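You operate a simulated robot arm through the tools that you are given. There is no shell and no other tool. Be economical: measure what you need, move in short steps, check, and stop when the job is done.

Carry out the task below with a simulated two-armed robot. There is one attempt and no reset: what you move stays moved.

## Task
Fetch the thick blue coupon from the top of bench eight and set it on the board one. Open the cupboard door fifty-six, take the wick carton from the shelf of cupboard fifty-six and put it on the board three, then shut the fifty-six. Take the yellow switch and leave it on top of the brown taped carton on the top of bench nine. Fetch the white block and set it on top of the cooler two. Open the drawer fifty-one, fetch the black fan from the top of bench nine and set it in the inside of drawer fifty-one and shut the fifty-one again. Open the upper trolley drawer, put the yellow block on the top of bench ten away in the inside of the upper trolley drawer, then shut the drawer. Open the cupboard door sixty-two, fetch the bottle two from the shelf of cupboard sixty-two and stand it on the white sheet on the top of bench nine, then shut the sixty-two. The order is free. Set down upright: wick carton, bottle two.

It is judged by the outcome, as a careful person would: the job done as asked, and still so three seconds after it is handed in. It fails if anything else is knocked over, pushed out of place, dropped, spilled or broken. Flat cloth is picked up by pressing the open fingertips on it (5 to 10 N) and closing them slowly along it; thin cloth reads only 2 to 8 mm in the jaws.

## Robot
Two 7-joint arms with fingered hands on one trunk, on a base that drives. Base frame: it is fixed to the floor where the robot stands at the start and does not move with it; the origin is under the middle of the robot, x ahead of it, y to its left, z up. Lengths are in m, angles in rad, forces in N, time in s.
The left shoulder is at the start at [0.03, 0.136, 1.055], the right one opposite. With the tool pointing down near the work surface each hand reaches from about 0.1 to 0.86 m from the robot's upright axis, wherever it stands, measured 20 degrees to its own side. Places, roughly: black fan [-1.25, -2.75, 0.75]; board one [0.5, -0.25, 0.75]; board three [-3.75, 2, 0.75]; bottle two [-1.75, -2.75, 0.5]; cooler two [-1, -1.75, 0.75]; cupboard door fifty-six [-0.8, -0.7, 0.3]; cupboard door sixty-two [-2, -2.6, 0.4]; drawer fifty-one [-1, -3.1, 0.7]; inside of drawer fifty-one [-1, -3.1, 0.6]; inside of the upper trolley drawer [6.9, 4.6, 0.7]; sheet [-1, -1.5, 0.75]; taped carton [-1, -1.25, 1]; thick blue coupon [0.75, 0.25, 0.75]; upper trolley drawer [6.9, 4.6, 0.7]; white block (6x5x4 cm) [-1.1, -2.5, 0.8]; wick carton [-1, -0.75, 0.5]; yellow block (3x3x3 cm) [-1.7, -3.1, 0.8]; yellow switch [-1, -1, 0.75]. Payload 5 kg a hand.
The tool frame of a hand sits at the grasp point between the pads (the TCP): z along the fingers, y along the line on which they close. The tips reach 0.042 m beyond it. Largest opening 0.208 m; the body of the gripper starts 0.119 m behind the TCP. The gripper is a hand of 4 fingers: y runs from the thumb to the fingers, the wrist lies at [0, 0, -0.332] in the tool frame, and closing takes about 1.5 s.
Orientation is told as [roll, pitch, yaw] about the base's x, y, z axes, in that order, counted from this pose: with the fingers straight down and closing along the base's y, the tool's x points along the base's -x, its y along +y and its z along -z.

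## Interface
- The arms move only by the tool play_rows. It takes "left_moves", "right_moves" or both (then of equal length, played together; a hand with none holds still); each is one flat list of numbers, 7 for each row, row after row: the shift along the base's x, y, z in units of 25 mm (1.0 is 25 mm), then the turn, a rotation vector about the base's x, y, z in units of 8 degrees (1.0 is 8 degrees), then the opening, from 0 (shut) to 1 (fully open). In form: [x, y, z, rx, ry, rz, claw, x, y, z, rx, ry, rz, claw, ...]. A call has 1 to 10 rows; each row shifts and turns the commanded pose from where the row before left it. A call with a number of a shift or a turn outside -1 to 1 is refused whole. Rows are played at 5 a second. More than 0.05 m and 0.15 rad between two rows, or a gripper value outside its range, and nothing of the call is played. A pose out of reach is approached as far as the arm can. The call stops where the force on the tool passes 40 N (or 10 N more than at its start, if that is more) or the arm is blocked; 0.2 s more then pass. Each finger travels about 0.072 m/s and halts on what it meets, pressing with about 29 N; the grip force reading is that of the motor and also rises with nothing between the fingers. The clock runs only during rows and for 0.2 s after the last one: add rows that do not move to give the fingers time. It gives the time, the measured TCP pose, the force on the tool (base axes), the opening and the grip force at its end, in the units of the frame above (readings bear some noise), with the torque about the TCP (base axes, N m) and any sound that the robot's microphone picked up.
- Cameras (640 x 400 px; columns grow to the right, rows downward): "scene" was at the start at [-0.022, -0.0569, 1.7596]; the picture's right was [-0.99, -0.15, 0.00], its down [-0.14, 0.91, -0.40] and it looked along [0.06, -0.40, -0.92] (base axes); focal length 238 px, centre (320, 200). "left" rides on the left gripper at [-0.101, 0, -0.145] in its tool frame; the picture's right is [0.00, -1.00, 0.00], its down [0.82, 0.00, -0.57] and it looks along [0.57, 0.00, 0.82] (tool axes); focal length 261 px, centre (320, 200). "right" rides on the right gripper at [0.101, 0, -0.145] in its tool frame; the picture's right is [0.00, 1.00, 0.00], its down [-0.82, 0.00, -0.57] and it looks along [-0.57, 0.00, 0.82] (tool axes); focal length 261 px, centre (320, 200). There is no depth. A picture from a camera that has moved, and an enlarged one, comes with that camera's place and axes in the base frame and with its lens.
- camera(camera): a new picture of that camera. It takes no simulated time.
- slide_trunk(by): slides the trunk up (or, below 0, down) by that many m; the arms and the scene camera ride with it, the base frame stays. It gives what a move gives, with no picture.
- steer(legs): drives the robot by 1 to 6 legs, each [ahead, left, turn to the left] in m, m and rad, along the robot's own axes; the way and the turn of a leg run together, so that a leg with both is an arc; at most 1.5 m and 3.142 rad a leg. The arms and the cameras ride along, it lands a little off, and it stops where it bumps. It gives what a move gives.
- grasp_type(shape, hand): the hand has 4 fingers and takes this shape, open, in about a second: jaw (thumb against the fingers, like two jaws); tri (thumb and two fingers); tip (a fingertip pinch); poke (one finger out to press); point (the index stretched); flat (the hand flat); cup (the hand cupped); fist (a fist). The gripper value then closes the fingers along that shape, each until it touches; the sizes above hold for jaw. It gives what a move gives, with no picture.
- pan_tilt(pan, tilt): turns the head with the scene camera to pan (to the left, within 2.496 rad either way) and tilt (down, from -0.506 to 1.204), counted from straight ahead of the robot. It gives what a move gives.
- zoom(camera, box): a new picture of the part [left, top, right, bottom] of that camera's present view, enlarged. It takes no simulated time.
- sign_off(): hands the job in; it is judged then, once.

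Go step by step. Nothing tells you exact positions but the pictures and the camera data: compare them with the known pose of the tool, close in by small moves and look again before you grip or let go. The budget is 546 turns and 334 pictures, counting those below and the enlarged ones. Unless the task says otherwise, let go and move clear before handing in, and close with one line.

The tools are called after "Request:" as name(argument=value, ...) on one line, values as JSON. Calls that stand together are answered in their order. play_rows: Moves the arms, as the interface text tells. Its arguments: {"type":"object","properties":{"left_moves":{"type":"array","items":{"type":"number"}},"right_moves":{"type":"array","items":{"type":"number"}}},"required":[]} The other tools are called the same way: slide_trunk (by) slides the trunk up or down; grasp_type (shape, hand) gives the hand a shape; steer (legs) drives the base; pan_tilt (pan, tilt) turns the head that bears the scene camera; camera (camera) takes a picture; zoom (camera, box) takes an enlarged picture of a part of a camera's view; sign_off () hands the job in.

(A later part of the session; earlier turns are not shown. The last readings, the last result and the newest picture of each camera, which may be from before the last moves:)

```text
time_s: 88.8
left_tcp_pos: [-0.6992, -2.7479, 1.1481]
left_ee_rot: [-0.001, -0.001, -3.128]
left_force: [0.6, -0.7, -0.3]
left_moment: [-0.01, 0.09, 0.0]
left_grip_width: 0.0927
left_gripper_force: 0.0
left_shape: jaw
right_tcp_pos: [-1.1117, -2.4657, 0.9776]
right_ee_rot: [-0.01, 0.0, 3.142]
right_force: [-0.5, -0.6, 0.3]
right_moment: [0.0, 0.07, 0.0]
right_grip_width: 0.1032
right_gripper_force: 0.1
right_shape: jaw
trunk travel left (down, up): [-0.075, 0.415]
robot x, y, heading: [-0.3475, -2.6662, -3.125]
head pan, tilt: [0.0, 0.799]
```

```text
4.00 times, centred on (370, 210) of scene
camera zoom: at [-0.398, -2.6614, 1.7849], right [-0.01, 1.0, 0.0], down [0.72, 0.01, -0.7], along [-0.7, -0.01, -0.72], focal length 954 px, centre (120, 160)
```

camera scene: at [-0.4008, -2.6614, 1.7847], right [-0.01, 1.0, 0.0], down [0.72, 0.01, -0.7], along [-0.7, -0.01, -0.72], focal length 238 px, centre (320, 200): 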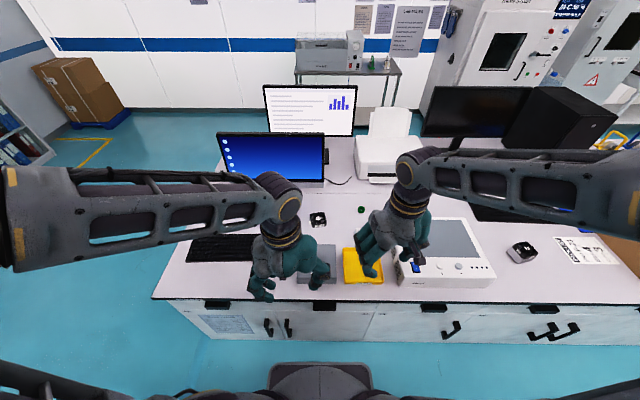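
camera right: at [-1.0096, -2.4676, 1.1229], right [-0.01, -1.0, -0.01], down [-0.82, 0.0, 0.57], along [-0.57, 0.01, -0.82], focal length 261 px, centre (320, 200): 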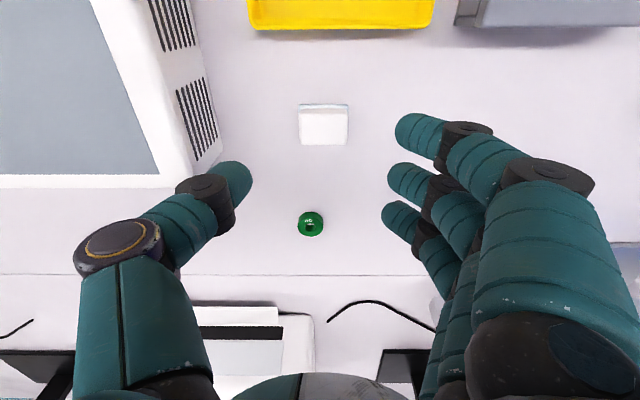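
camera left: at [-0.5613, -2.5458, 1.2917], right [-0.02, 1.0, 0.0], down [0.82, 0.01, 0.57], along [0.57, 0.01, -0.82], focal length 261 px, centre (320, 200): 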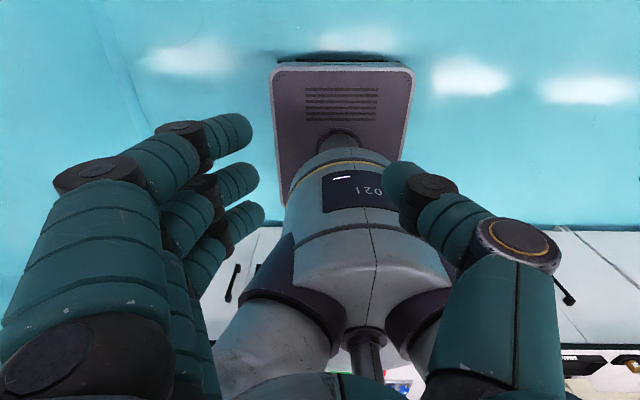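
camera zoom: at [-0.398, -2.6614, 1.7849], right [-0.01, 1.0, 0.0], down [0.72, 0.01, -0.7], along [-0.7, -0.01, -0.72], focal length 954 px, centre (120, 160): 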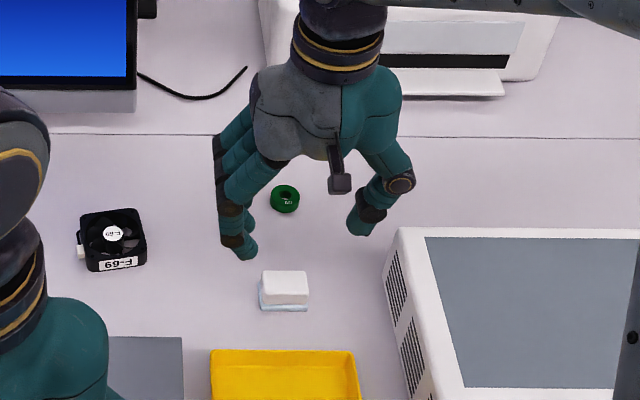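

Request:
play_rows(right_moves=[0.1, -0.1, -1, 0, 0, 0, 0.45, 0, 0, -1, 0, 0, 0, 0.45, 0, 0, -1, 0, 0, 0, 0.45, 0, 0, -1, 0, 0, 0, 0.45, 0, 0, -0.7, 0, 0, 0, 0.45, 0, 0, 0, 0, 0, 0, 0.45])

Request:
camera(camera="right")

```text
time_s: 90.2
left_tcp_pos: [-0.7002, -2.7484, 1.1467]
left_ee_rot: [0.0, -0.001, -3.128]
left_force: [1.3, -0.1, -0.1]
left_moment: [-0.01, 0.04, 0.02]
left_grip_width: 0.0929
left_gripper_force: 0.0
left_shape: jaw
right_tcp_pos: [-1.1095, -2.4677, 0.8605]
right_ee_rot: [-0.009, 0.001, 3.142]
right_force: [0.6, 0.9, 0.0]
right_moment: [-0.02, -0.01, 0.01]
right_grip_width: 0.0944
right_gripper_force: 0.1
right_shape: jaw
trunk travel left (down, up): [-0.075, 0.415]
robot x, y, heading: [-0.3455, -2.6592, -3.131]
head pan, tilt: [0.0, 0.799]
```

```text
273 pictures are left
camera right: at [-1.0081, -2.4699, 1.0057], right [-0.01, -1.0, -0.01], down [-0.82, 0.0, 0.57], along [-0.57, 0.01, -0.82], focal length 261 px, centre (320, 200)
```

right: 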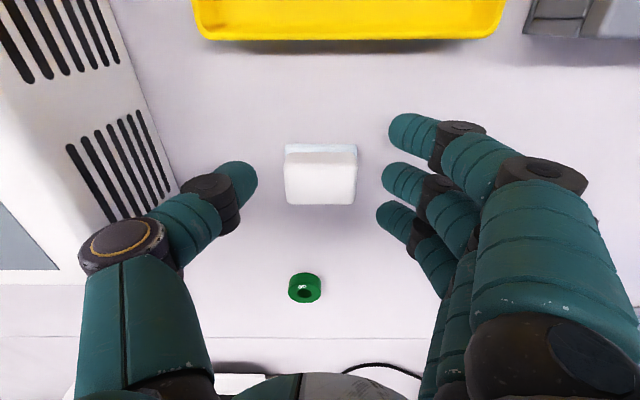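

Request:
play_rows(right_moves=[0, 0, 0, 0, 0, 0, 0.2, 0, 0, 0, 0, 0, 0, 0.2, 0, 0, 0, 0, 0, 0, 0.2, 0, 0, 0, 0, 0, 0, 0.2, 0, 0, 0.3, 0, 0, 0, 0.2, 0, 0, 0.5, 0, 0, 0, 0.2, 0, 0, 0.7, 0, 0, 0, 0.2, 0, 0, 0, 0, 0, 0, 0.2])

Request:
camera(camera="right")

```text
time_s: 92.0
left_tcp_pos: [-0.6995, -2.7475, 1.1479]
left_ee_rot: [0.001, 0.0, -3.128]
left_force: [0.1, -0.3, -0.4]
left_moment: [0.03, -0.08, 0.01]
left_grip_width: 0.0933
left_gripper_force: 0.2
left_shape: jaw
right_tcp_pos: [-1.1088, -2.4671, 0.8983]
right_ee_rot: [-0.009, 0.001, 3.141]
right_force: [0.3, 0.7, -0.8]
right_moment: [0.0, -0.02, -0.02]
right_grip_width: 0.0245
right_gripper_force: 29.8
right_shape: jaw
trunk travel left (down, up): [-0.075, 0.415]
robot x, y, heading: [-0.3469, -2.6585, -3.128]
head pan, tilt: [0.0, 0.799]
```

```text
272 pictures are left
camera right: at [-1.0084, -2.4697, 1.0433], right [-0.01, -1.0, -0.01], down [-0.82, 0.0, 0.57], along [-0.57, 0.01, -0.82], focal length 261 px, centre (320, 200)
```

right: 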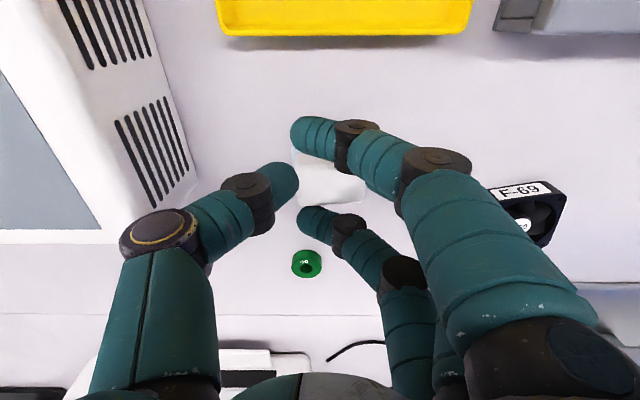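

Request:
play_rows(right_moves=[0, 0, 0.5, 0, 0, 0, 0.2, 0, 0, 0.5, 0, 0, 0, 0.2, 0, 0, 0.5, 0, 0, 0, 0.2, 0, 0, 0.5, 0, 0, 0, 0.2, 0, 0, 0, 0, 0, 0, 0.2])

Request:
zoom(camera="right", box=[240, 100, 440, 225])

Request:
zoom(camera="scene", box=[290, 140, 450, 240])

```text
time_s: 93.2
left_tcp_pos: [-0.7015, -2.7484, 1.148]
left_ee_rot: [0.0, 0.0, -3.128]
left_force: [1.2, 0.2, 0.1]
left_moment: [-0.01, -0.01, -0.05]
left_grip_width: 0.0931
left_gripper_force: 0.0
left_shape: jaw
right_tcp_pos: [-1.1091, -2.4674, 0.9479]
right_ee_rot: [-0.008, 0.0, 3.141]
right_force: [0.0, 0.6, -0.2]
right_moment: [0.03, -0.02, -0.01]
right_grip_width: 0.0246
right_gripper_force: 28.7
right_shape: jaw
trunk travel left (down, up): [-0.075, 0.415]
robot x, y, heading: [-0.3439, -2.6594, -3.127]
head pan, tilt: [0.0, 0.799]
```

```text
3.20 times, centred on (340, 162) of right
camera zoom: at [-1.008, -2.4701, 1.0931], right [-0.01, -1.0, -0.01], down [-0.82, 0.0, 0.57], along [-0.57, 0.01, -0.82], focal length 834 px, centre (256, 320)
```

zoom: 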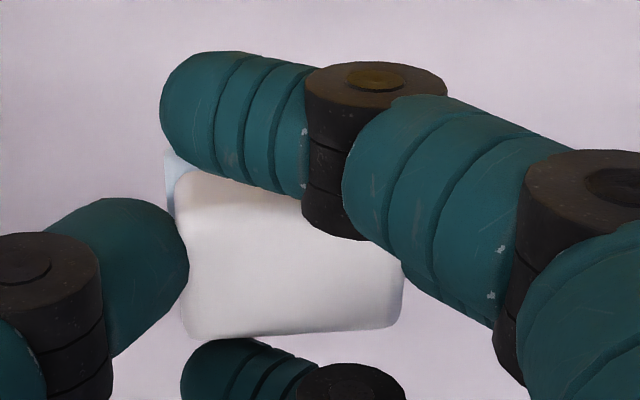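

```text
4.00 times, centred on (370, 190) of scene
camera zoom: at [-0.399, -2.6613, 1.7848], right [-0.01, 1.0, 0.0], down [0.72, 0.01, -0.7], along [-0.7, -0.01, -0.72], focal length 954 px, centre (120, 240)
```

zoom: 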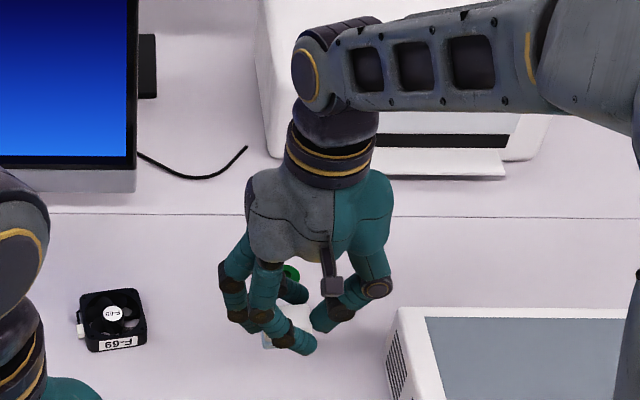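

The block is held between thumb and middle finger, caged by the others. I'll raise it, retract, and shift the base along to the cooler.

Request:
play_rows(right_moves=[0, 0, 1, 0, 0, 0, 0.2, 0, 0, 1, 0, 0, 0, 0.2, 0, 0, 1, 0, 0, 0, 0.2, 0, 0, 1, 0, 0, 0, 0.2, 0, 0, 1, 0, 0, 0, 0.2, 1, 0, 1, 0, 0, 0, 0.2, 1, 0, 0.7, 0, 0, 0, 0.2, 1, 0, 0.3, 0, 0, 0, 0.2, 1, 0, 0, 0, 0, 0, 0.2, 1, 0, 0, 0, 0, 0, 0.2])

Request:
play_rows(right_moves=[1, 0, 0, 0, 0, 0, 0.2, 1, 0, 0, 0, 0, 0, 0.2, 1, 0, 0, 0, 0, 0, 0.2, 1, 0, 0, 0, 0, 0, 0.2, 1, 0, 0, 0, 0, 0, 0.2, 1, 0, 0, 0, 0, 0, 0.2, 1, 0, 0, 0, 0, 0, 0.2, 1, 0, 0, 0, 0, 0, 0.2])

Request:
steer(legs=[[-0.24, 0, 0], [0, -0.7, 0], [0.23, 0, 0]])

Request:
camera(camera="right")

Request:
camera(camera="scene")

```text
time_s: 95.4
left_tcp_pos: [-0.698, -2.7478, 1.147]
left_ee_rot: [0.001, -0.003, -3.128]
left_force: [0.5, 0.6, -0.5]
left_moment: [-0.05, 0.1, 0.03]
left_grip_width: 0.0929
left_gripper_force: 0.0
left_shape: jaw
right_tcp_pos: [-0.9836, -2.4683, 1.1239]
right_ee_rot: [-0.007, -0.001, 3.142]
right_force: [1.5, -0.8, -0.5]
right_moment: [0.03, 0.11, -0.01]
right_grip_width: 0.0246
right_gripper_force: 28.8
right_shape: jaw
trunk travel left (down, up): [-0.075, 0.415]
robot x, y, heading: [-0.3484, -2.6629, -3.128]
head pan, tilt: [0.0, 0.799]
```

```text
time_s: 97.2
left_tcp_pos: [-0.6985, -2.748, 1.1472]
left_ee_rot: [0.0, 0.001, -3.126]
left_force: [0.5, 0.0, -0.2]
left_moment: [0.05, 0.06, -0.02]
left_grip_width: 0.093
left_gripper_force: 0.1
left_shape: jaw
right_tcp_pos: [-0.7839, -2.4696, 1.1246]
right_ee_rot: [-0.008, -0.001, 3.141]
right_force: [1.5, 0.3, -0.7]
right_moment: [0.01, 0.1, 0.0]
right_grip_width: 0.0243
right_gripper_force: 29.1
right_shape: jaw
trunk travel left (down, up): [-0.075, 0.415]
robot x, y, heading: [-0.3464, -2.6637, -3.13]
head pan, tilt: [0.0, 0.799]
```

```text
time_s: 103.8
left_tcp_pos: [-0.7008, -2.0463, 1.147]
left_ee_rot: [0.0, 0.001, -3.129]
left_force: [-0.9, -0.3, 0.1]
left_moment: [0.0, -0.17, 0.03]
left_grip_width: 0.093
left_gripper_force: 0.1
left_shape: jaw
right_tcp_pos: [-0.7855, -1.7679, 1.1241]
right_ee_rot: [-0.008, 0.002, -3.141]
right_force: [-1.1, -0.1, -2.2]
right_moment: [0.0, -0.18, -0.01]
right_grip_width: 0.0242
right_gripper_force: 29.4
right_shape: jaw
trunk travel left (down, up): [-0.075, 0.415]
robot x, y, heading: [-0.3466, -1.9667, -3.124]
head pan, tilt: [0.0, 0.799]
```

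```text
269 pictures are left
camera right: at [-0.6847, -1.7698, 1.2683], right [0.0, -1.0, -0.01], down [-0.82, 0.0, 0.57], along [-0.57, 0.01, -0.82], focal length 261 px, centre (320, 200)
```

right: 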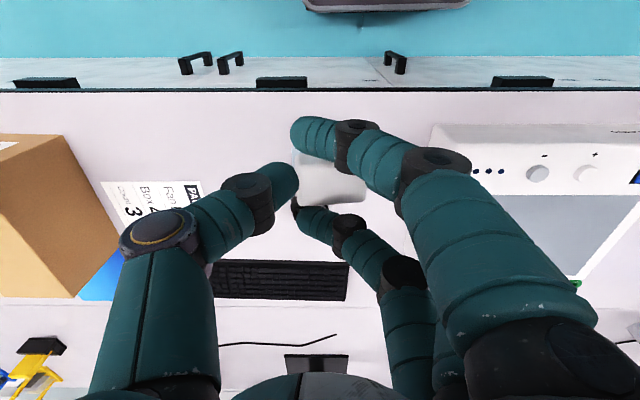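

```text
268 pictures are left
camera scene: at [-0.4006, -1.9603, 1.7847], right [-0.01, 1.0, 0.0], down [0.72, 0.01, -0.7], along [-0.7, -0.01, -0.72], focal length 238 px, centre (320, 200)
```

scene: 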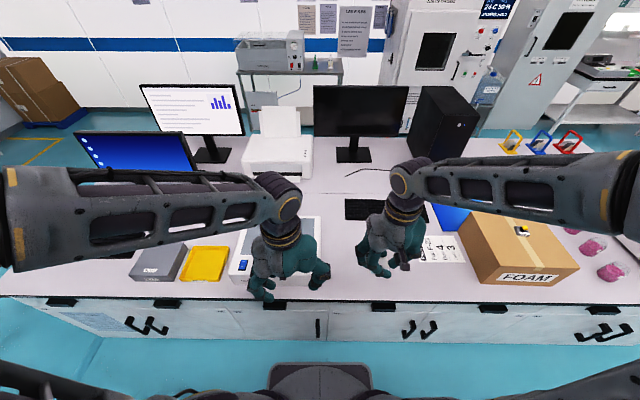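

The cooler is hidden behind the right hand. I'll move the hand aside a bit to localise it.

Request:
play_rows(right_moves=[0, 1, 0, 0, 0, 0, 0.2, 0, 1, 0, 0, 0, 0, 0.2, 0, 1, 0, 0, 0, 0, 0.2, 0, 1, 0, 0, 0, 0, 0.2, 0, 1, 0, 0, 0, 0, 0.2])

Request:
zoom(camera="scene", box=[300, 190, 460, 290])

Request:
camera(camera="right")

```text
time_s: 105.0
left_tcp_pos: [-0.6991, -2.0464, 1.1483]
left_ee_rot: [-0.001, 0.001, -3.128]
left_force: [0.5, 0.3, 0.6]
left_moment: [-0.08, 0.05, -0.03]
left_grip_width: 0.093
left_gripper_force: 0.1
left_shape: jaw
right_tcp_pos: [-0.7839, -1.6414, 1.1255]
right_ee_rot: [-0.011, -0.001, -3.141]
right_force: [-0.6, 0.2, -1.0]
right_moment: [-0.06, 0.0, 0.01]
right_grip_width: 0.0243
right_gripper_force: 29.0
right_shape: jaw
trunk travel left (down, up): [-0.075, 0.415]
robot x, y, heading: [-0.3477, -1.9635, -3.13]
head pan, tilt: [0.0, 0.799]
```

```text
4.00 times, centred on (380, 240) of scene
camera zoom: at [-0.3981, -1.9593, 1.7848], right [-0.01, 1.0, 0.0], down [0.72, 0.01, -0.7], along [-0.7, -0.01, -0.72], focal length 954 px, centre (80, 40)
```

zoom: 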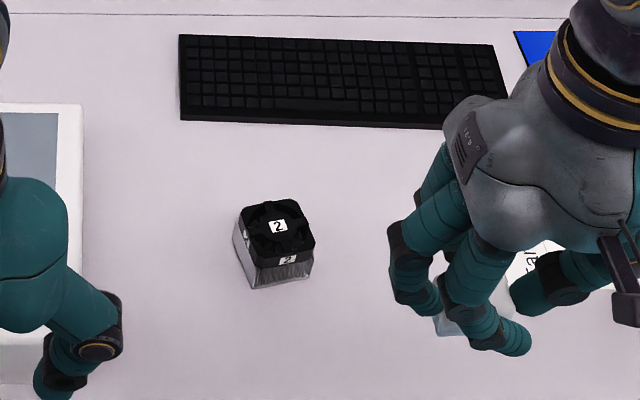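

```text
266 pictures are left
camera right: at [-0.6827, -1.6438, 1.2691], right [0.0, -1.0, -0.01], down [-0.82, 0.0, 0.57], along [-0.57, 0.01, -0.82], focal length 261 px, centre (320, 200)
```

right: 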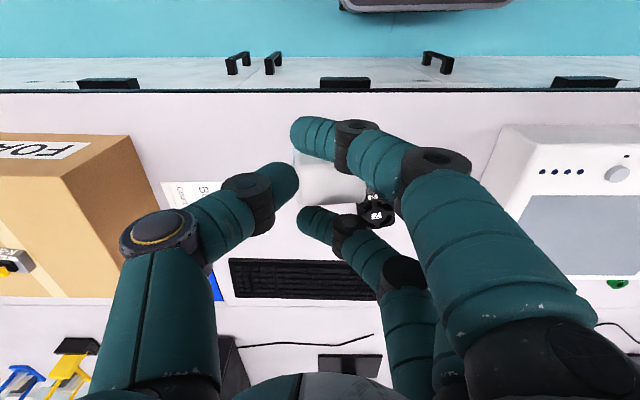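

Cooler top centre is about [-1.001, -1.746, 0.864]. Moving the block above it.

Request:
play_rows(right_moves=[-0.9, -0.4, 0, 0, 0, 0, 0.2, -0.9, -0.4, 0, 0, 0, 0, 0.2, -0.9, -0.4, 0, 0, 0, 0, 0.2, -0.9, -0.4, 0, 0, 0, 0, 0.2, -0.9, -0.4, -0.5, 0, 0, 0, 0.2, -0.9, -0.4, -0.8, 0, 0, 0, 0.2, -0.9, -0.4, -0.8, 0, 0, 0, 0.2, -0.9, -0.4, -0.8, 0, 0, 0, 0.2, -0.9, -0.4, -0.8, 0, 0, 0, 0.2, -0.74, -0.2, -0.8, 0, 0, 0, 0.2])

Request:
play_rows(right_moves=[0, 0, -0.8, 0, 0, 0, 0.2, 0, 0, 0, 0, 0, 0, 0.2])

Request:
camera(camera="right")

Request:
zoom(camera="scene", box=[300, 170, 460, 270])

```text
time_s: 107.2
left_tcp_pos: [-0.7008, -2.0467, 1.1468]
left_ee_rot: [0.002, -0.002, -3.127]
left_force: [-0.4, -0.5, 1.2]
left_moment: [0.01, -0.07, 0.01]
left_grip_width: 0.0929
left_gripper_force: 0.0
left_shape: jaw
right_tcp_pos: [-1.0051, -1.7375, 1.011]
right_ee_rot: [-0.01, -0.001, -3.142]
right_force: [-0.9, 0.1, 0.0]
right_moment: [-0.03, -0.07, -0.01]
right_grip_width: 0.0245
right_gripper_force: 28.2
right_shape: jaw
trunk travel left (down, up): [-0.075, 0.415]
robot x, y, heading: [-0.3462, -1.9639, -3.129]
head pan, tilt: [0.0, 0.799]
```

```text
time_s: 107.8
left_tcp_pos: [-0.6977, -2.0472, 1.1483]
left_ee_rot: [-0.002, -0.001, -3.128]
left_force: [0.3, 0.4, -0.1]
left_moment: [0.03, 0.09, 0.01]
left_grip_width: 0.0931
left_gripper_force: 0.1
left_shape: jaw
right_tcp_pos: [-1.0041, -1.7385, 0.9922]
right_ee_rot: [-0.01, -0.001, -3.143]
right_force: [0.7, -1.2, -0.7]
right_moment: [0.06, 0.07, -0.01]
right_grip_width: 0.0246
right_gripper_force: 29.1
right_shape: jaw
trunk travel left (down, up): [-0.075, 0.415]
robot x, y, heading: [-0.3474, -1.9643, -3.128]
head pan, tilt: [0.0, 0.799]
```

```text
265 pictures are left
camera right: at [-0.9035, -1.74, 1.1368], right [0.0, -1.0, -0.01], down [-0.82, 0.0, 0.57], along [-0.57, 0.01, -0.82], focal length 261 px, centre (320, 200)
```

right: 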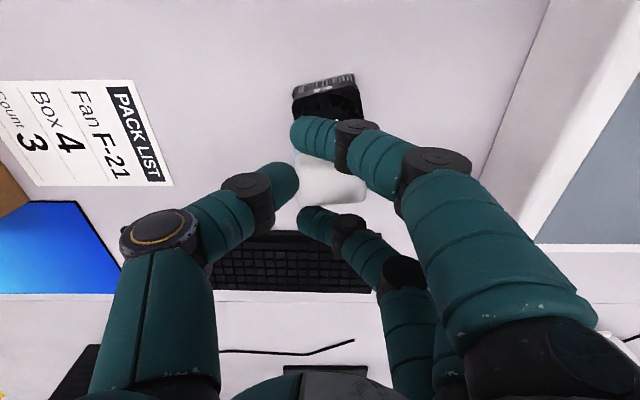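

```text
4.00 times, centred on (380, 220) of scene
camera zoom: at [-0.3971, -1.9605, 1.7849], right [-0.01, 1.0, 0.0], down [0.72, 0.01, -0.7], along [-0.7, -0.01, -0.72], focal length 954 px, centre (80, 120)
```

zoom: 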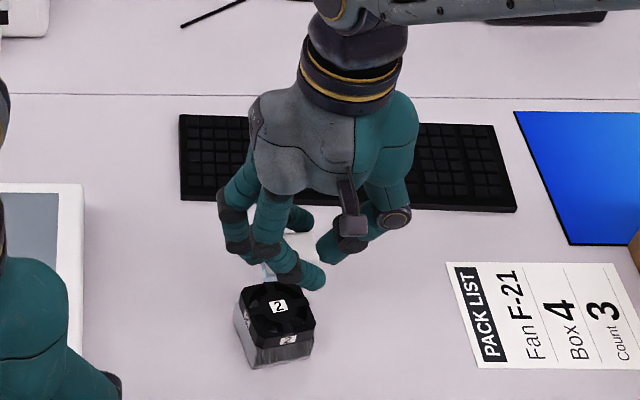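

Request:
play_rows(right_moves=[0, 0, -0.8, 0, 0, 0, 0.2, 0, 0, -0.8, 0, 0, 0, 0.2, 0, 0, -0.5, 0, 0, 0, 0.2, 0, 0, 0, 0, 0, 0, 0.2])

Request:
zoom(camera="right", box=[220, 60, 420, 260])

Request:
zoom(camera="scene", box=[330, 210, 430, 272])

```text
time_s: 108.8
left_tcp_pos: [-0.6991, -2.0472, 1.1472]
left_ee_rot: [0.0, -0.001, -3.127]
left_force: [0.4, 0.0, 0.2]
left_moment: [0.03, 0.02, 0.0]
left_grip_width: 0.0928
left_gripper_force: 0.1
left_shape: jaw
right_tcp_pos: [-1.0055, -1.7384, 0.9395]
right_ee_rot: [-0.007, 0.001, -3.142]
right_force: [-0.9, -0.6, -0.7]
right_moment: [-0.01, 0.01, -0.01]
right_grip_width: 0.0242
right_gripper_force: 28.8
right_shape: jaw
trunk travel left (down, up): [-0.075, 0.415]
robot x, y, heading: [-0.3433, -1.9599, -3.129]
head pan, tilt: [0.0, 0.799]
```

```text
2.00 times, centred on (320, 160) of right
camera zoom: at [-0.905, -1.7401, 1.0838], right [0.0, -1.0, -0.01], down [-0.82, 0.0, 0.57], along [-0.57, 0.01, -0.82], focal length 521 px, centre (320, 280)
```

zoom: 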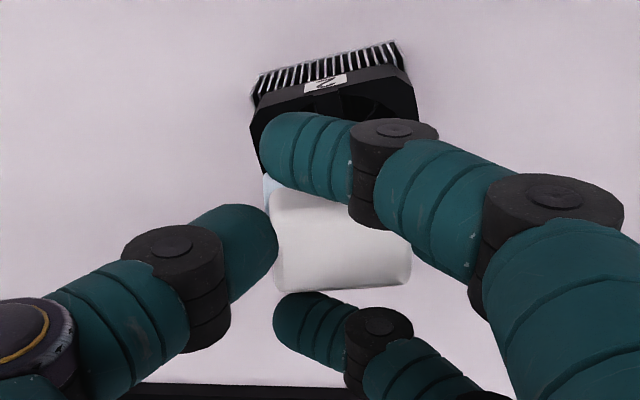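

```text
6.40 times, centred on (380, 241) of scene
camera zoom: at [-0.3982, -1.9604, 1.7848], right [-0.01, 1.0, 0.0], down [0.72, 0.01, -0.7], along [-0.7, -0.01, -0.72], focal length 1526 px, centre (-64, -62)
```

zoom: 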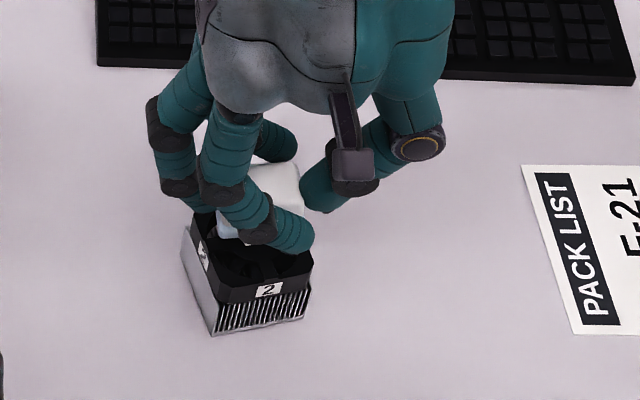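

Request:
play_rows(right_moves=[0, 0, -0.25, 0, 0, 0, 0.2, 0, 0, -0.2, 0, 0, 0, 0.2, 0, 0, -0.15, 0, 0, 0, 0.2, 0, 0, 0, 0, 0, 0, 0.2])

Request:
zoom(camera="scene", box=[330, 210, 430, 272])

```text
time_s: 109.8
left_tcp_pos: [-0.6978, -2.0479, 1.1476]
left_ee_rot: [0.0, -0.002, -3.127]
left_force: [0.9, 0.0, -0.5]
left_moment: [-0.03, 0.02, 0.03]
left_grip_width: 0.0931
left_gripper_force: 0.1
left_shape: jaw
right_tcp_pos: [-1.0057, -1.7385, 0.9265]
right_ee_rot: [-0.008, -0.003, -3.14]
right_force: [-2.0, 2.0, 24.8]
right_moment: [-0.4, 0.03, -0.01]
right_grip_width: 0.0254
right_gripper_force: 28.8
right_shape: jaw
trunk travel left (down, up): [-0.075, 0.415]
robot x, y, heading: [-0.3436, -1.9589, -3.127]
head pan, tilt: [0.0, 0.799]
```

```text
6.40 times, centred on (380, 241) of scene
camera zoom: at [-0.3967, -1.9608, 1.785], right [-0.01, 1.0, 0.0], down [0.72, 0.01, -0.7], along [-0.7, -0.01, -0.72], focal length 1526 px, centre (-64, -62)
```

zoom: 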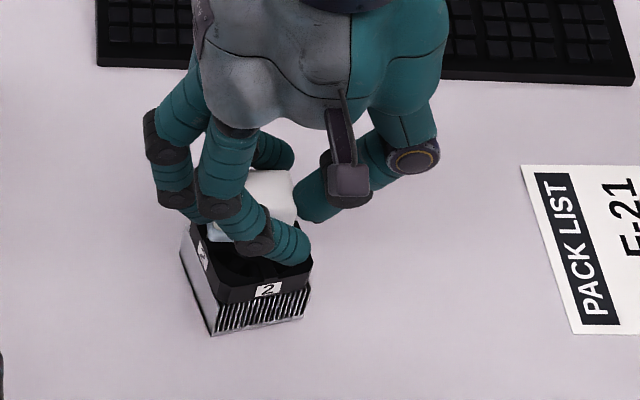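

In contact. Ease and release, then rise.

Request:
play_rows(right_moves=[0, 0, 0.08, 0, 0, 0, 0.2, 0, 0, 0, 0, 0, 0, 0.3, 0, 0, 0, 0, 0, 0, 0.45, 0, 0, 0, 0, 0, 0, 0.5, 0, 0, 0, 0, 0, 0, 0.5, 0, 0, 0.4, 0, 0, 0, 0.5, 0, 0, 0.8, 0, 0, 0, 0.5, 0, 0, 1, 0, 0, 0, 0.5, 0, 0, 1, 0, 0, 0, 0.5, 0, 0, 1, 0, 0, 0, 0.5])

Request:
play_rows(right_moves=[0, 0, 1, 0, 0, 0, 0.5, 0, 0, 1, 0, 0, 0, 0.5, 0, 0, 1, 0, 0, 0, 0.5, 0, 0, 1, 0, 0, 0, 0.5, 0.5, 0, 0.5, 0, 0, 0, 0.5, 1, 0, 0, 0, 0, 0, 0.5, 1, 0, 0, 0, 0, 0, 0.5, 1, 0, 0, 0, 0, 0, 0.5, 1, 0, 0, 0, 0, 0, 0.5, 1, 0, 0, 0, 0, 0, 0.5])

Request:
camera(camera="right")

Request:
zoom(camera="scene", box=[300, 190, 460, 290])

```text
time_s: 112.0
left_tcp_pos: [-0.6982, -2.0467, 1.1485]
left_ee_rot: [0.001, 0.002, -3.126]
left_force: [0.9, 0.0, 0.1]
left_moment: [0.01, 0.04, 0.01]
left_grip_width: 0.093
left_gripper_force: 0.0
left_shape: jaw
right_tcp_pos: [-1.0045, -1.7389, 1.0313]
right_ee_rot: [-0.009, 0.001, -3.141]
right_force: [0.1, -0.5, 0.3]
right_moment: [0.04, 0.04, -0.02]
right_grip_width: 0.103
right_gripper_force: 0.1
right_shape: jaw
trunk travel left (down, up): [-0.075, 0.415]
robot x, y, heading: [-0.3429, -1.9655, -3.131]
head pan, tilt: [0.0, 0.799]
```

```text
time_s: 114.2
left_tcp_pos: [-0.6978, -2.0472, 1.1473]
left_ee_rot: [-0.001, -0.002, -3.129]
left_force: [0.7, -0.2, 0.7]
left_moment: [0.0, 0.1, -0.02]
left_grip_width: 0.093
left_gripper_force: 0.1
left_shape: jaw
right_tcp_pos: [-0.8657, -1.7371, 1.1441]
right_ee_rot: [-0.008, -0.001, -3.143]
right_force: [1.6, 0.2, 0.5]
right_moment: [-0.01, 0.09, 0.01]
right_grip_width: 0.1032
right_gripper_force: 0.0
right_shape: jaw
trunk travel left (down, up): [-0.075, 0.415]
robot x, y, heading: [-0.3461, -1.9589, -3.124]
head pan, tilt: [0.0, 0.799]
```

```text
260 pictures are left
camera right: at [-0.7647, -1.7391, 1.2886], right [0.0, -1.0, -0.01], down [-0.82, 0.0, 0.57], along [-0.57, 0.01, -0.82], focal length 261 px, centre (320, 200)
```

right: 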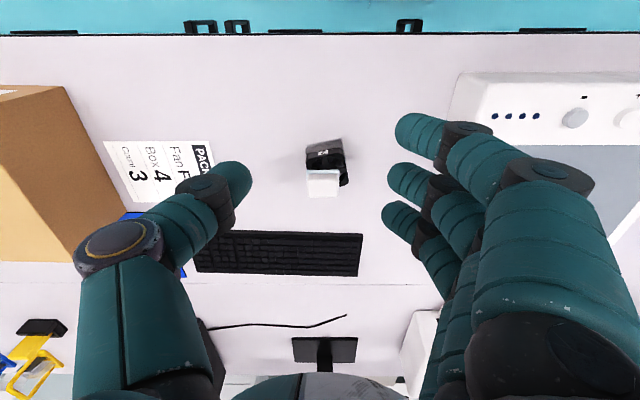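

```text
4.00 times, centred on (380, 240) of scene
camera zoom: at [-0.3968, -1.9603, 1.7849], right [-0.01, 1.0, 0.0], down [0.72, 0.01, -0.7], along [-0.7, -0.01, -0.72], focal length 954 px, centre (80, 40)
```

zoom: 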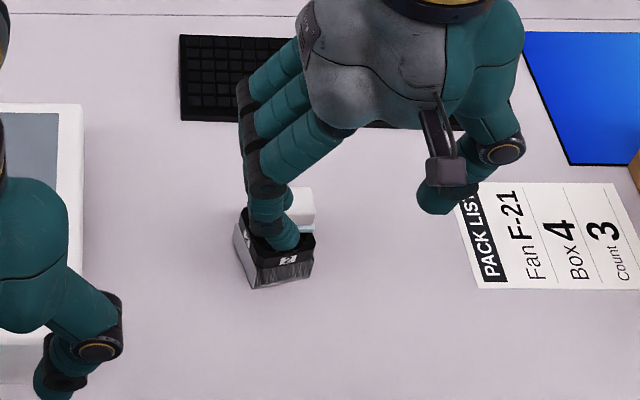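

Request:
zoom(camera="right", box=[270, 120, 390, 220])

```text
4.00 times, centred on (330, 170) of right
camera zoom: at [-0.7647, -1.7391, 1.2886], right [0.0, -1.0, -0.01], down [-0.82, 0.0, 0.57], along [-0.57, 0.01, -0.82], focal length 1043 px, centre (280, 320)
```

zoom: 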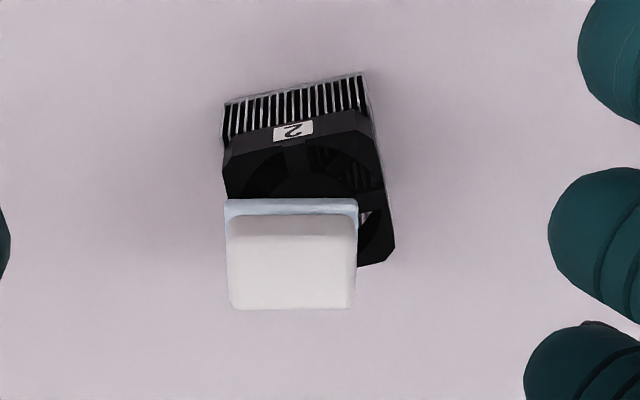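

The block rests on the cooler. Next is the fan: I'll hold it in the right hand and open drawer 51 with the left. Driving to y ≈ -2.88.

Request:
steer(legs=[[-0.24, 0, 0], [0, 0.92, 0], [0.26, 0, 0]])

Request:
camera(camera="scene")

Request:
camera(camera="right")

```text
time_s: 121.9
left_tcp_pos: [-0.7114, -2.9771, 1.1468]
left_ee_rot: [-0.001, 0.001, -3.128]
left_force: [-1.4, -0.5, -0.8]
left_moment: [0.01, -0.14, 0.01]
left_grip_width: 0.0928
left_gripper_force: 0.0
left_shape: jaw
right_tcp_pos: [-0.8797, -2.6667, 1.1414]
right_ee_rot: [-0.008, 0.003, 3.139]
right_force: [-0.5, -0.3, -0.8]
right_moment: [-0.03, -0.13, 0.0]
right_grip_width: 0.1032
right_gripper_force: 0.0
right_shape: jaw
trunk travel left (down, up): [-0.075, 0.415]
robot x, y, heading: [-0.357, -2.8916, -3.13]
head pan, tilt: [0.0, 0.799]
```

```text
257 pictures are left
camera scene: at [-0.4115, -2.8912, 1.7847], right [-0.01, 1.0, 0.0], down [0.72, 0.01, -0.7], along [-0.7, -0.01, -0.72], focal length 238 px, centre (320, 200)
```

scene: 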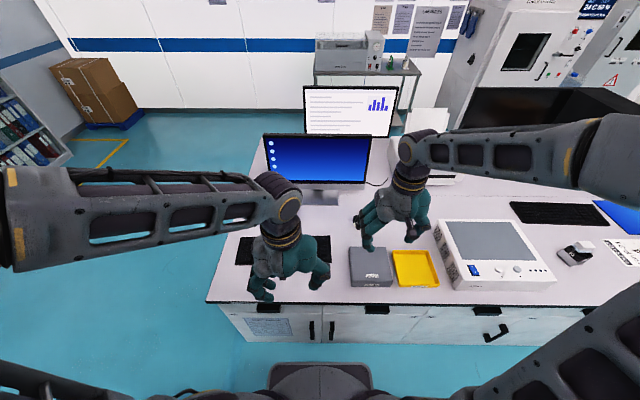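

```text
256 pictures are left
camera right: at [-0.7783, -2.6692, 1.2876], right [-0.01, -1.0, -0.01], down [-0.82, 0.0, 0.57], along [-0.57, 0.01, -0.82], focal length 261 px, centre (320, 200)
```

right: 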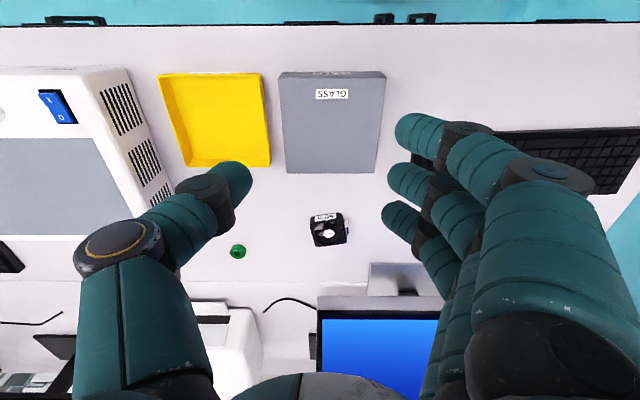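

Request:
zoom(camera="right", box=[280, 200, 380, 262])

Request:
zoom(camera="scene", box=[200, 230, 400, 355])

```text
6.40 times, centred on (330, 231) of right
camera zoom: at [-0.7783, -2.6692, 1.2876], right [-0.01, -1.0, -0.01], down [-0.82, 0.0, 0.57], along [-0.57, 0.01, -0.82], focal length 1668 px, centre (256, 2)
```

zoom: 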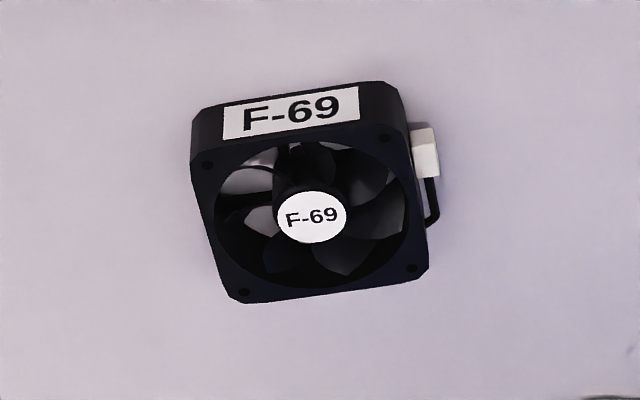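

```text
3.20 times, centred on (300, 292) of scene
camera zoom: at [-0.4115, -2.8912, 1.7847], right [-0.01, 1.0, 0.0], down [0.72, 0.01, -0.7], along [-0.7, -0.01, -0.72], focal length 763 px, centre (384, -96)
```

zoom: 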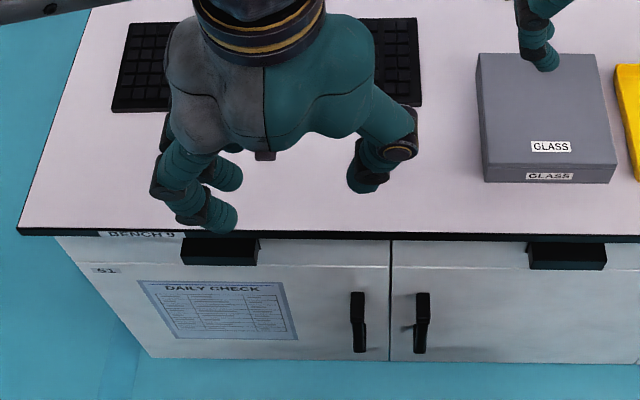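

Drawer 51 is the leftmost one. The fan is at [-1.197, -2.684], rotated by about 10°, with its connector on the -y side, so I'll grip it front to back. A small step closer first.

Request:
steer(legs=[[0.04, 0, 0]])

Request:
play_rows(right_moves=[-1, 0, 0, 0, 0, 1, 0.62, -1, 0, 0, 0, 0, 1, 0.62, -1, 0, 0, 0, 0, 1, 0.62, -1, 0, 0, 0, 0, 1, 0.62, -1, 0, 0, 0, 0, 1, 0.62, -1, 0, 0, 0, 0, 1, 0.62, -1, 0, 0, 0, 0, 1, 0.62, -1, 0, 0, 0, 0, 1, 0.62, -1, 0, 0, 0, 0, 1, 0.62, -1, 0, 0, 0, 0, 1, 0.62])

Request:
play_rows(right_moves=[-0.8, -0.6, 0, 0, 0, 1, 0.62, 0, 0, 0, 0, 0, 1, 0.62, 0, 0, 0, 0, 0, 0.5, 0.62, 0, 0, 0, 0, 0, 0, 0.62])

Request:
camera(camera="right")

Request:
camera(camera="scene")

```text
time_s: 122.8
left_tcp_pos: [-0.7535, -2.9789, 1.1459]
left_ee_rot: [-0.001, 0.001, -3.129]
left_force: [-2.7, -0.8, -0.6]
left_moment: [0.08, -0.37, 0.0]
left_grip_width: 0.0931
left_gripper_force: 0.1
left_shape: jaw
right_tcp_pos: [-0.9202, -2.6684, 1.1416]
right_ee_rot: [-0.01, 0.004, 3.142]
right_force: [-1.9, -0.5, -0.6]
right_moment: [0.04, -0.34, -0.02]
right_grip_width: 0.103
right_gripper_force: 0.1
right_shape: jaw
trunk travel left (down, up): [-0.075, 0.415]
robot x, y, heading: [-0.3961, -2.8916, -3.127]
head pan, tilt: [0.0, 0.799]
```

```text
time_s: 125.0
left_tcp_pos: [-0.7525, -2.979, 1.1475]
left_ee_rot: [-0.001, 0.001, -3.127]
left_force: [-0.5, 0.2, -0.5]
left_moment: [0.02, -0.08, 0.0]
left_grip_width: 0.0931
left_gripper_force: 0.0
left_shape: jaw
right_tcp_pos: [-1.1689, -2.6664, 1.1419]
right_ee_rot: [-0.006, -0.001, -1.743]
right_force: [-0.7, 0.9, -0.1]
right_moment: [-0.06, -0.14, 0.0]
right_grip_width: 0.1282
right_gripper_force: 0.1
right_shape: jaw
trunk travel left (down, up): [-0.075, 0.415]
robot x, y, heading: [-0.3935, -2.8931, -3.126]
head pan, tilt: [0.0, 0.799]
```

```text
time_s: 126.0
left_tcp_pos: [-0.7507, -2.9779, 1.1484]
left_ee_rot: [0.0, -0.002, -3.129]
left_force: [-0.2, 0.0, 0.9]
left_moment: [-0.02, 0.05, 0.01]
left_grip_width: 0.0929
left_gripper_force: 0.0
left_shape: jaw
right_tcp_pos: [-1.1883, -2.6829, 1.1441]
right_ee_rot: [-0.008, 0.0, -1.396]
right_force: [0.4, 0.4, 0.4]
right_moment: [-0.03, 0.07, 0.01]
right_grip_width: 0.1283
right_gripper_force: 0.1
right_shape: jaw
trunk travel left (down, up): [-0.075, 0.415]
robot x, y, heading: [-0.3985, -2.8932, -3.129]
head pan, tilt: [0.0, 0.799]
```

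```text
253 pictures are left
camera right: at [-1.2033, -2.583, 1.2882], right [0.99, 0.17, -0.01], down [0.14, -0.81, 0.57], along [0.09, -0.56, -0.82], focal length 261 px, centre (320, 200)
```

right: 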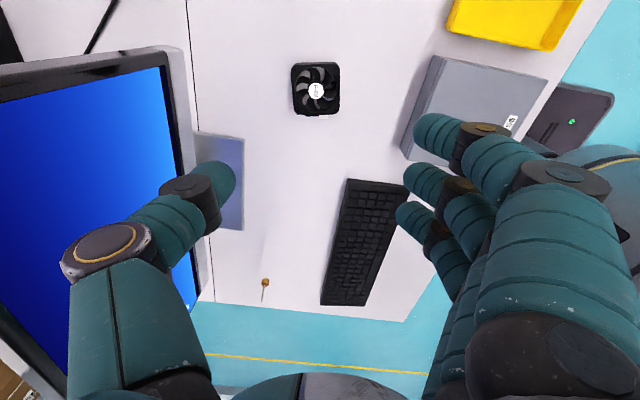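

```text
252 pictures are left
camera scene: at [-0.4489, -2.8914, 1.7849], right [-0.01, 1.0, 0.0], down [0.72, 0.01, -0.7], along [-0.7, -0.01, -0.72], focal length 238 px, centre (320, 200)
```

scene: 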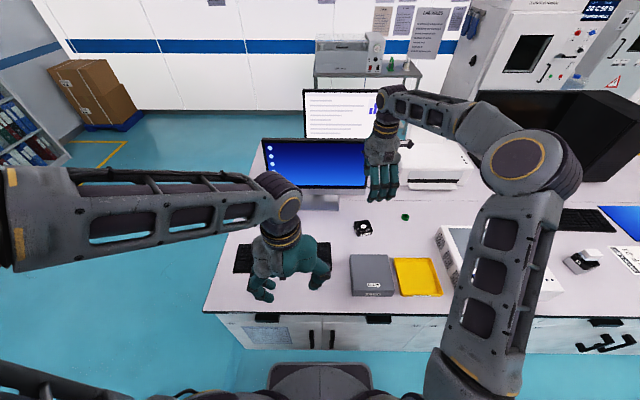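

Request:
play_rows(right_moves=[-0.3, 0.1, -1, 0, 0, 0, 0.62, 0, 0, -1, 0, 0, 0, 0.62, 0, 0, -1, 0, 0, 0, 0.62, 0, 0, -1, 0, 0, 0, 0.62, 0, 0, -1, 0, 0, 0, 0.62, 0, 0, -1, 0, 0, 0, 0.62, 0, 0, -1, 0, 0, 0, 0.62, 0, 0, -1, 0, 0, 0, 0.62, 0, 0, 0, 0, 0, 0, 0.62])

Request:
camera(camera="right")

Request:
zoom(camera="scene", box=[290, 150, 450, 250])

```text
time_s: 128.0
left_tcp_pos: [-0.7514, -2.9786, 1.1489]
left_ee_rot: [-0.001, 0.0, -3.127]
left_force: [0.2, -0.8, -0.9]
left_moment: [-0.02, 0.04, -0.02]
left_grip_width: 0.0928
left_gripper_force: 0.0
left_shape: jaw
right_tcp_pos: [-1.1949, -2.6811, 0.943]
right_ee_rot: [-0.009, 0.001, -1.396]
right_force: [0.5, 0.0, 0.1]
right_moment: [0.04, -0.01, -0.02]
right_grip_width: 0.1287
right_gripper_force: 0.0
right_shape: jaw
trunk travel left (down, up): [-0.075, 0.415]
robot x, y, heading: [-0.3942, -2.8913, -3.132]
head pan, tilt: [0.0, 0.799]
```

```text
251 pictures are left
camera right: at [-1.2108, -2.5817, 1.0879], right [0.99, 0.17, -0.01], down [0.14, -0.81, 0.57], along [0.09, -0.56, -0.82], focal length 261 px, centre (320, 200)
```

right: 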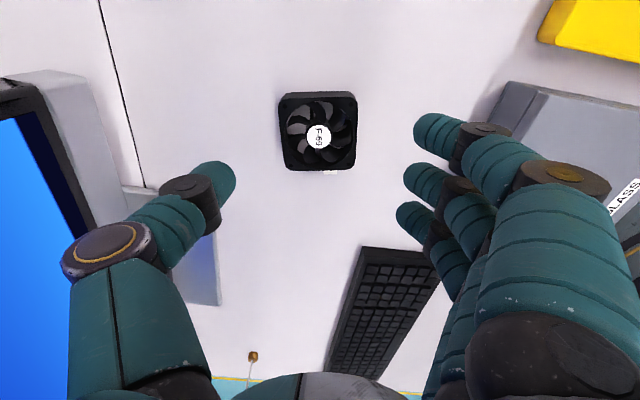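

```text
4.00 times, centred on (370, 200) of scene
camera zoom: at [-0.4492, -2.8919, 1.7849], right [-0.01, 1.0, 0.0], down [0.72, 0.01, -0.7], along [-0.7, -0.01, -0.72], focal length 954 px, centre (120, 200)
```

zoom: 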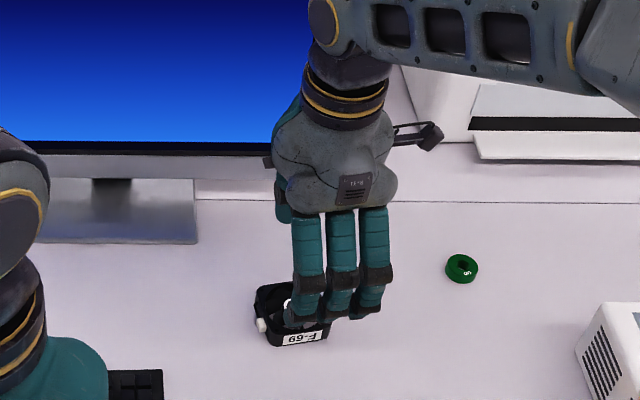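

Request:
play_rows(right_moves=[0, 0, -1, 0, 0, 0, 0.6, 0, 0, -1, 0, 0, 0, 0.58, 0, 0, -1, 0, 0, 0, 0.56, 0, 0, -0.6, 0, 0, 0, 0.55, 0, 0, -0.2, 0, 0, 0, 0.55, 0, 0, 0, 0, 0, 0, 0.55])

Request:
camera(camera="right")

```text
time_s: 129.4
left_tcp_pos: [-0.7508, -2.9783, 1.1479]
left_ee_rot: [0.0, 0.0, -3.127]
left_force: [0.4, -0.8, -0.6]
left_moment: [0.0, 0.01, 0.02]
left_grip_width: 0.0931
left_gripper_force: 0.1
left_shape: jaw
right_tcp_pos: [-1.1955, -2.6806, 0.8475]
right_ee_rot: [-0.009, -0.001, -1.396]
right_force: [0.0, -0.2, 0.1]
right_moment: [-0.01, -0.02, 0.01]
right_grip_width: 0.1152
right_gripper_force: 0.0
right_shape: jaw
trunk travel left (down, up): [-0.075, 0.415]
robot x, y, heading: [-0.3965, -2.8926, -3.13]
head pan, tilt: [0.0, 0.799]
```

```text
249 pictures are left
camera right: at [-1.2112, -2.5814, 0.9924], right [0.99, 0.17, -0.01], down [0.14, -0.81, 0.57], along [0.09, -0.56, -0.82], focal length 261 px, centre (320, 200)
```

right: 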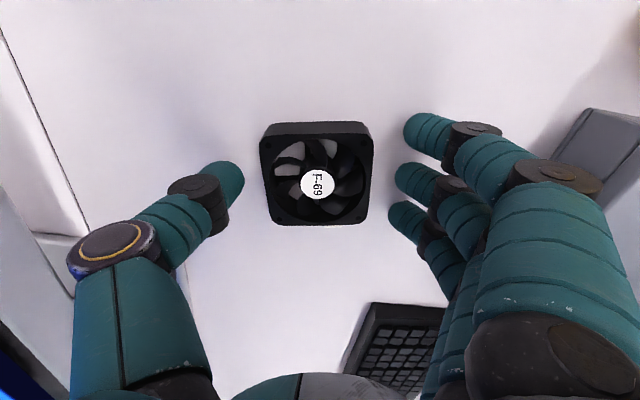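

Request:
play_rows(right_moves=[0, 0, 0, 0, 0, 0, 0.3, 0, 0, 0, 0, 0, 0, 0.3, 0, 0, 0, 0, 0, 0, 0.3, 0, 0, 0, 0, 0, 0, 0.3, 0, 0, 0.2, 0, 0, 0, 0.3, 0, 0, 0.4, 0, 0, 0, 0.3, 0, 0, 0.6, 0, 0, 0, 0.3, 0, 0, 0.8, 0, 0, 0, 0.3, 0, 0, 0, 0, 0, 0, 0.3])

Request:
camera(camera="right")

```text
time_s: 131.4
left_tcp_pos: [-0.7513, -2.9773, 1.1477]
left_ee_rot: [0.001, 0.001, -3.128]
left_force: [-0.7, -0.4, -0.5]
left_moment: [-0.03, -0.03, 0.03]
left_grip_width: 0.0932
left_gripper_force: 0.1
left_shape: jaw
right_tcp_pos: [-1.1973, -2.6818, 0.898]
right_ee_rot: [-0.01, 0.0, -1.398]
right_force: [0.5, -0.4, -1.6]
right_moment: [0.0, -0.01, -0.01]
right_grip_width: 0.0741
right_gripper_force: 29.1
right_shape: jaw
trunk travel left (down, up): [-0.075, 0.415]
robot x, y, heading: [-0.4013, -2.8908, -3.131]
head pan, tilt: [0.0, 0.799]
```

```text
248 pictures are left
camera right: at [-1.2119, -2.5809, 1.042], right [0.99, 0.17, -0.01], down [0.14, -0.81, 0.57], along [0.09, -0.56, -0.82], focal length 261 px, centre (320, 200)
```

right: 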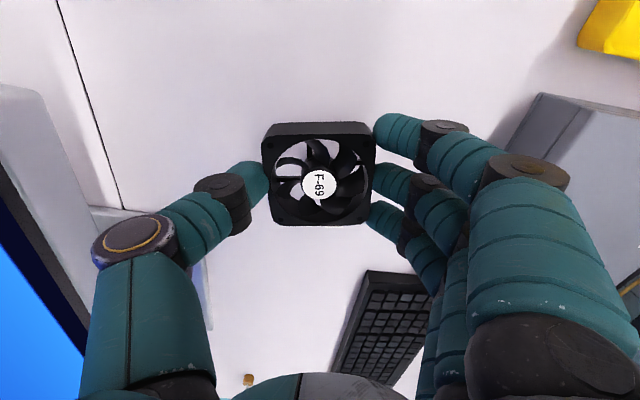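

Fan gripped. Raise and retract, then look at the drawer handle.

Request:
play_rows(right_moves=[0, 0, 1, 0, 0, 0, 0.3, 0, 0, 1, 0, 0, 0, 0.3, 0, 0, 1, 0, 0, 0, 0.3, 0, 0, 1, 0, 0, 0, 0.3, 0, 0, 1, 0, 0, 0, 0.3, 0, 0, 1, 0, 0, 0, 0.3, 0, 0, 1, 0, 0, 0, 0.3, 0, 0, 1, 0, 0, 0, 0.3, 0, 0, 1, 0, 0, 0, 0.3, 1, 0, 0, 0, 0, 0, 0.3])

Request:
play_rows(right_moves=[1, 0, 0, 0, 0, -1, 0.3, 1, 0, 0, 0, 0, -1, 0.3, 1, 0, 0, 0, 0, -1, 0.3, 1, 0, 0, 0, 0, -1, 0.3, 1, 0, 0, 0, 0, -1, 0.3, 1, 0.2, 0, 0, 0, -1, 0.3, 1, 0.2, 0, 0, 0, -1, 0.3, 1, 0.2, 0, 0, 0, -1, 0.3, 1, 0.2, 0, 0, 0, -1, 0.3, 1, 0.2, 0, 0, 0, -1, 0.3])

Request:
steer(legs=[[-0.3, 0, 0]])

Request:
camera(camera="scene")

```text
time_s: 133.6
left_tcp_pos: [-0.75, -2.979, 1.1479]
left_ee_rot: [-0.001, -0.002, -3.127]
left_force: [0.7, 0.3, 0.5]
left_moment: [-0.01, 0.11, 0.01]
left_grip_width: 0.0931
left_gripper_force: 0.0
left_shape: jaw
right_tcp_pos: [-1.1691, -2.6802, 1.124]
right_ee_rot: [-0.011, 0.0, -1.398]
right_force: [-0.3, -0.6, -0.5]
right_moment: [0.01, 0.11, -0.03]
right_grip_width: 0.0738
right_gripper_force: 28.8
right_shape: jaw
trunk travel left (down, up): [-0.075, 0.415]
robot x, y, heading: [-0.3996, -2.8942, -3.128]
head pan, tilt: [0.0, 0.799]
```

```text
time_s: 135.8
left_tcp_pos: [-0.7491, -2.9778, 1.1484]
left_ee_rot: [0.0, -0.002, -3.127]
left_force: [0.2, -0.9, -0.2]
left_moment: [-0.02, 0.1, 0.0]
left_grip_width: 0.0931
left_gripper_force: 0.1
left_shape: jaw
right_tcp_pos: [-0.9196, -2.655, 1.124]
right_ee_rot: [-0.009, -0.002, -2.795]
right_force: [1.5, -0.4, -1.6]
right_moment: [0.0, 0.12, 0.02]
right_grip_width: 0.0739
right_gripper_force: 28.9
right_shape: jaw
trunk travel left (down, up): [-0.075, 0.415]
robot x, y, heading: [-0.3986, -2.8921, -3.13]
head pan, tilt: [0.0, 0.799]
```

```text
time_s: 137.9
left_tcp_pos: [-0.4502, -2.9745, 1.1477]
left_ee_rot: [0.0, -0.003, -3.126]
left_force: [1.0, 0.4, 0.3]
left_moment: [-0.02, 0.15, 0.0]
left_grip_width: 0.0929
left_gripper_force: 0.1
left_shape: jaw
right_tcp_pos: [-0.6186, -2.6515, 1.1241]
right_ee_rot: [-0.008, -0.002, -2.791]
right_force: [1.3, 0.4, -0.3]
right_moment: [-0.02, 0.13, -0.02]
right_grip_width: 0.0739
right_gripper_force: 28.8
right_shape: jaw
trunk travel left (down, up): [-0.075, 0.415]
robot x, y, heading: [-0.0957, -2.8883, -3.134]
head pan, tilt: [0.0, 0.799]
```

```text
247 pictures are left
camera scene: at [-0.147, -2.8878, 1.7849], right [-0.01, 1.0, 0.0], down [0.72, 0.01, -0.7], along [-0.7, -0.01, -0.72], focal length 238 px, centre (320, 200)
```

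scene: 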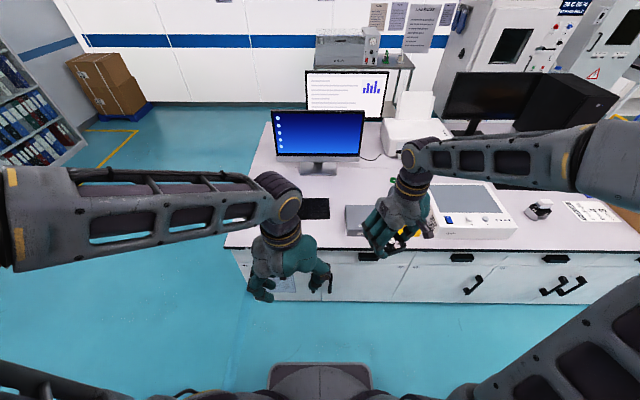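

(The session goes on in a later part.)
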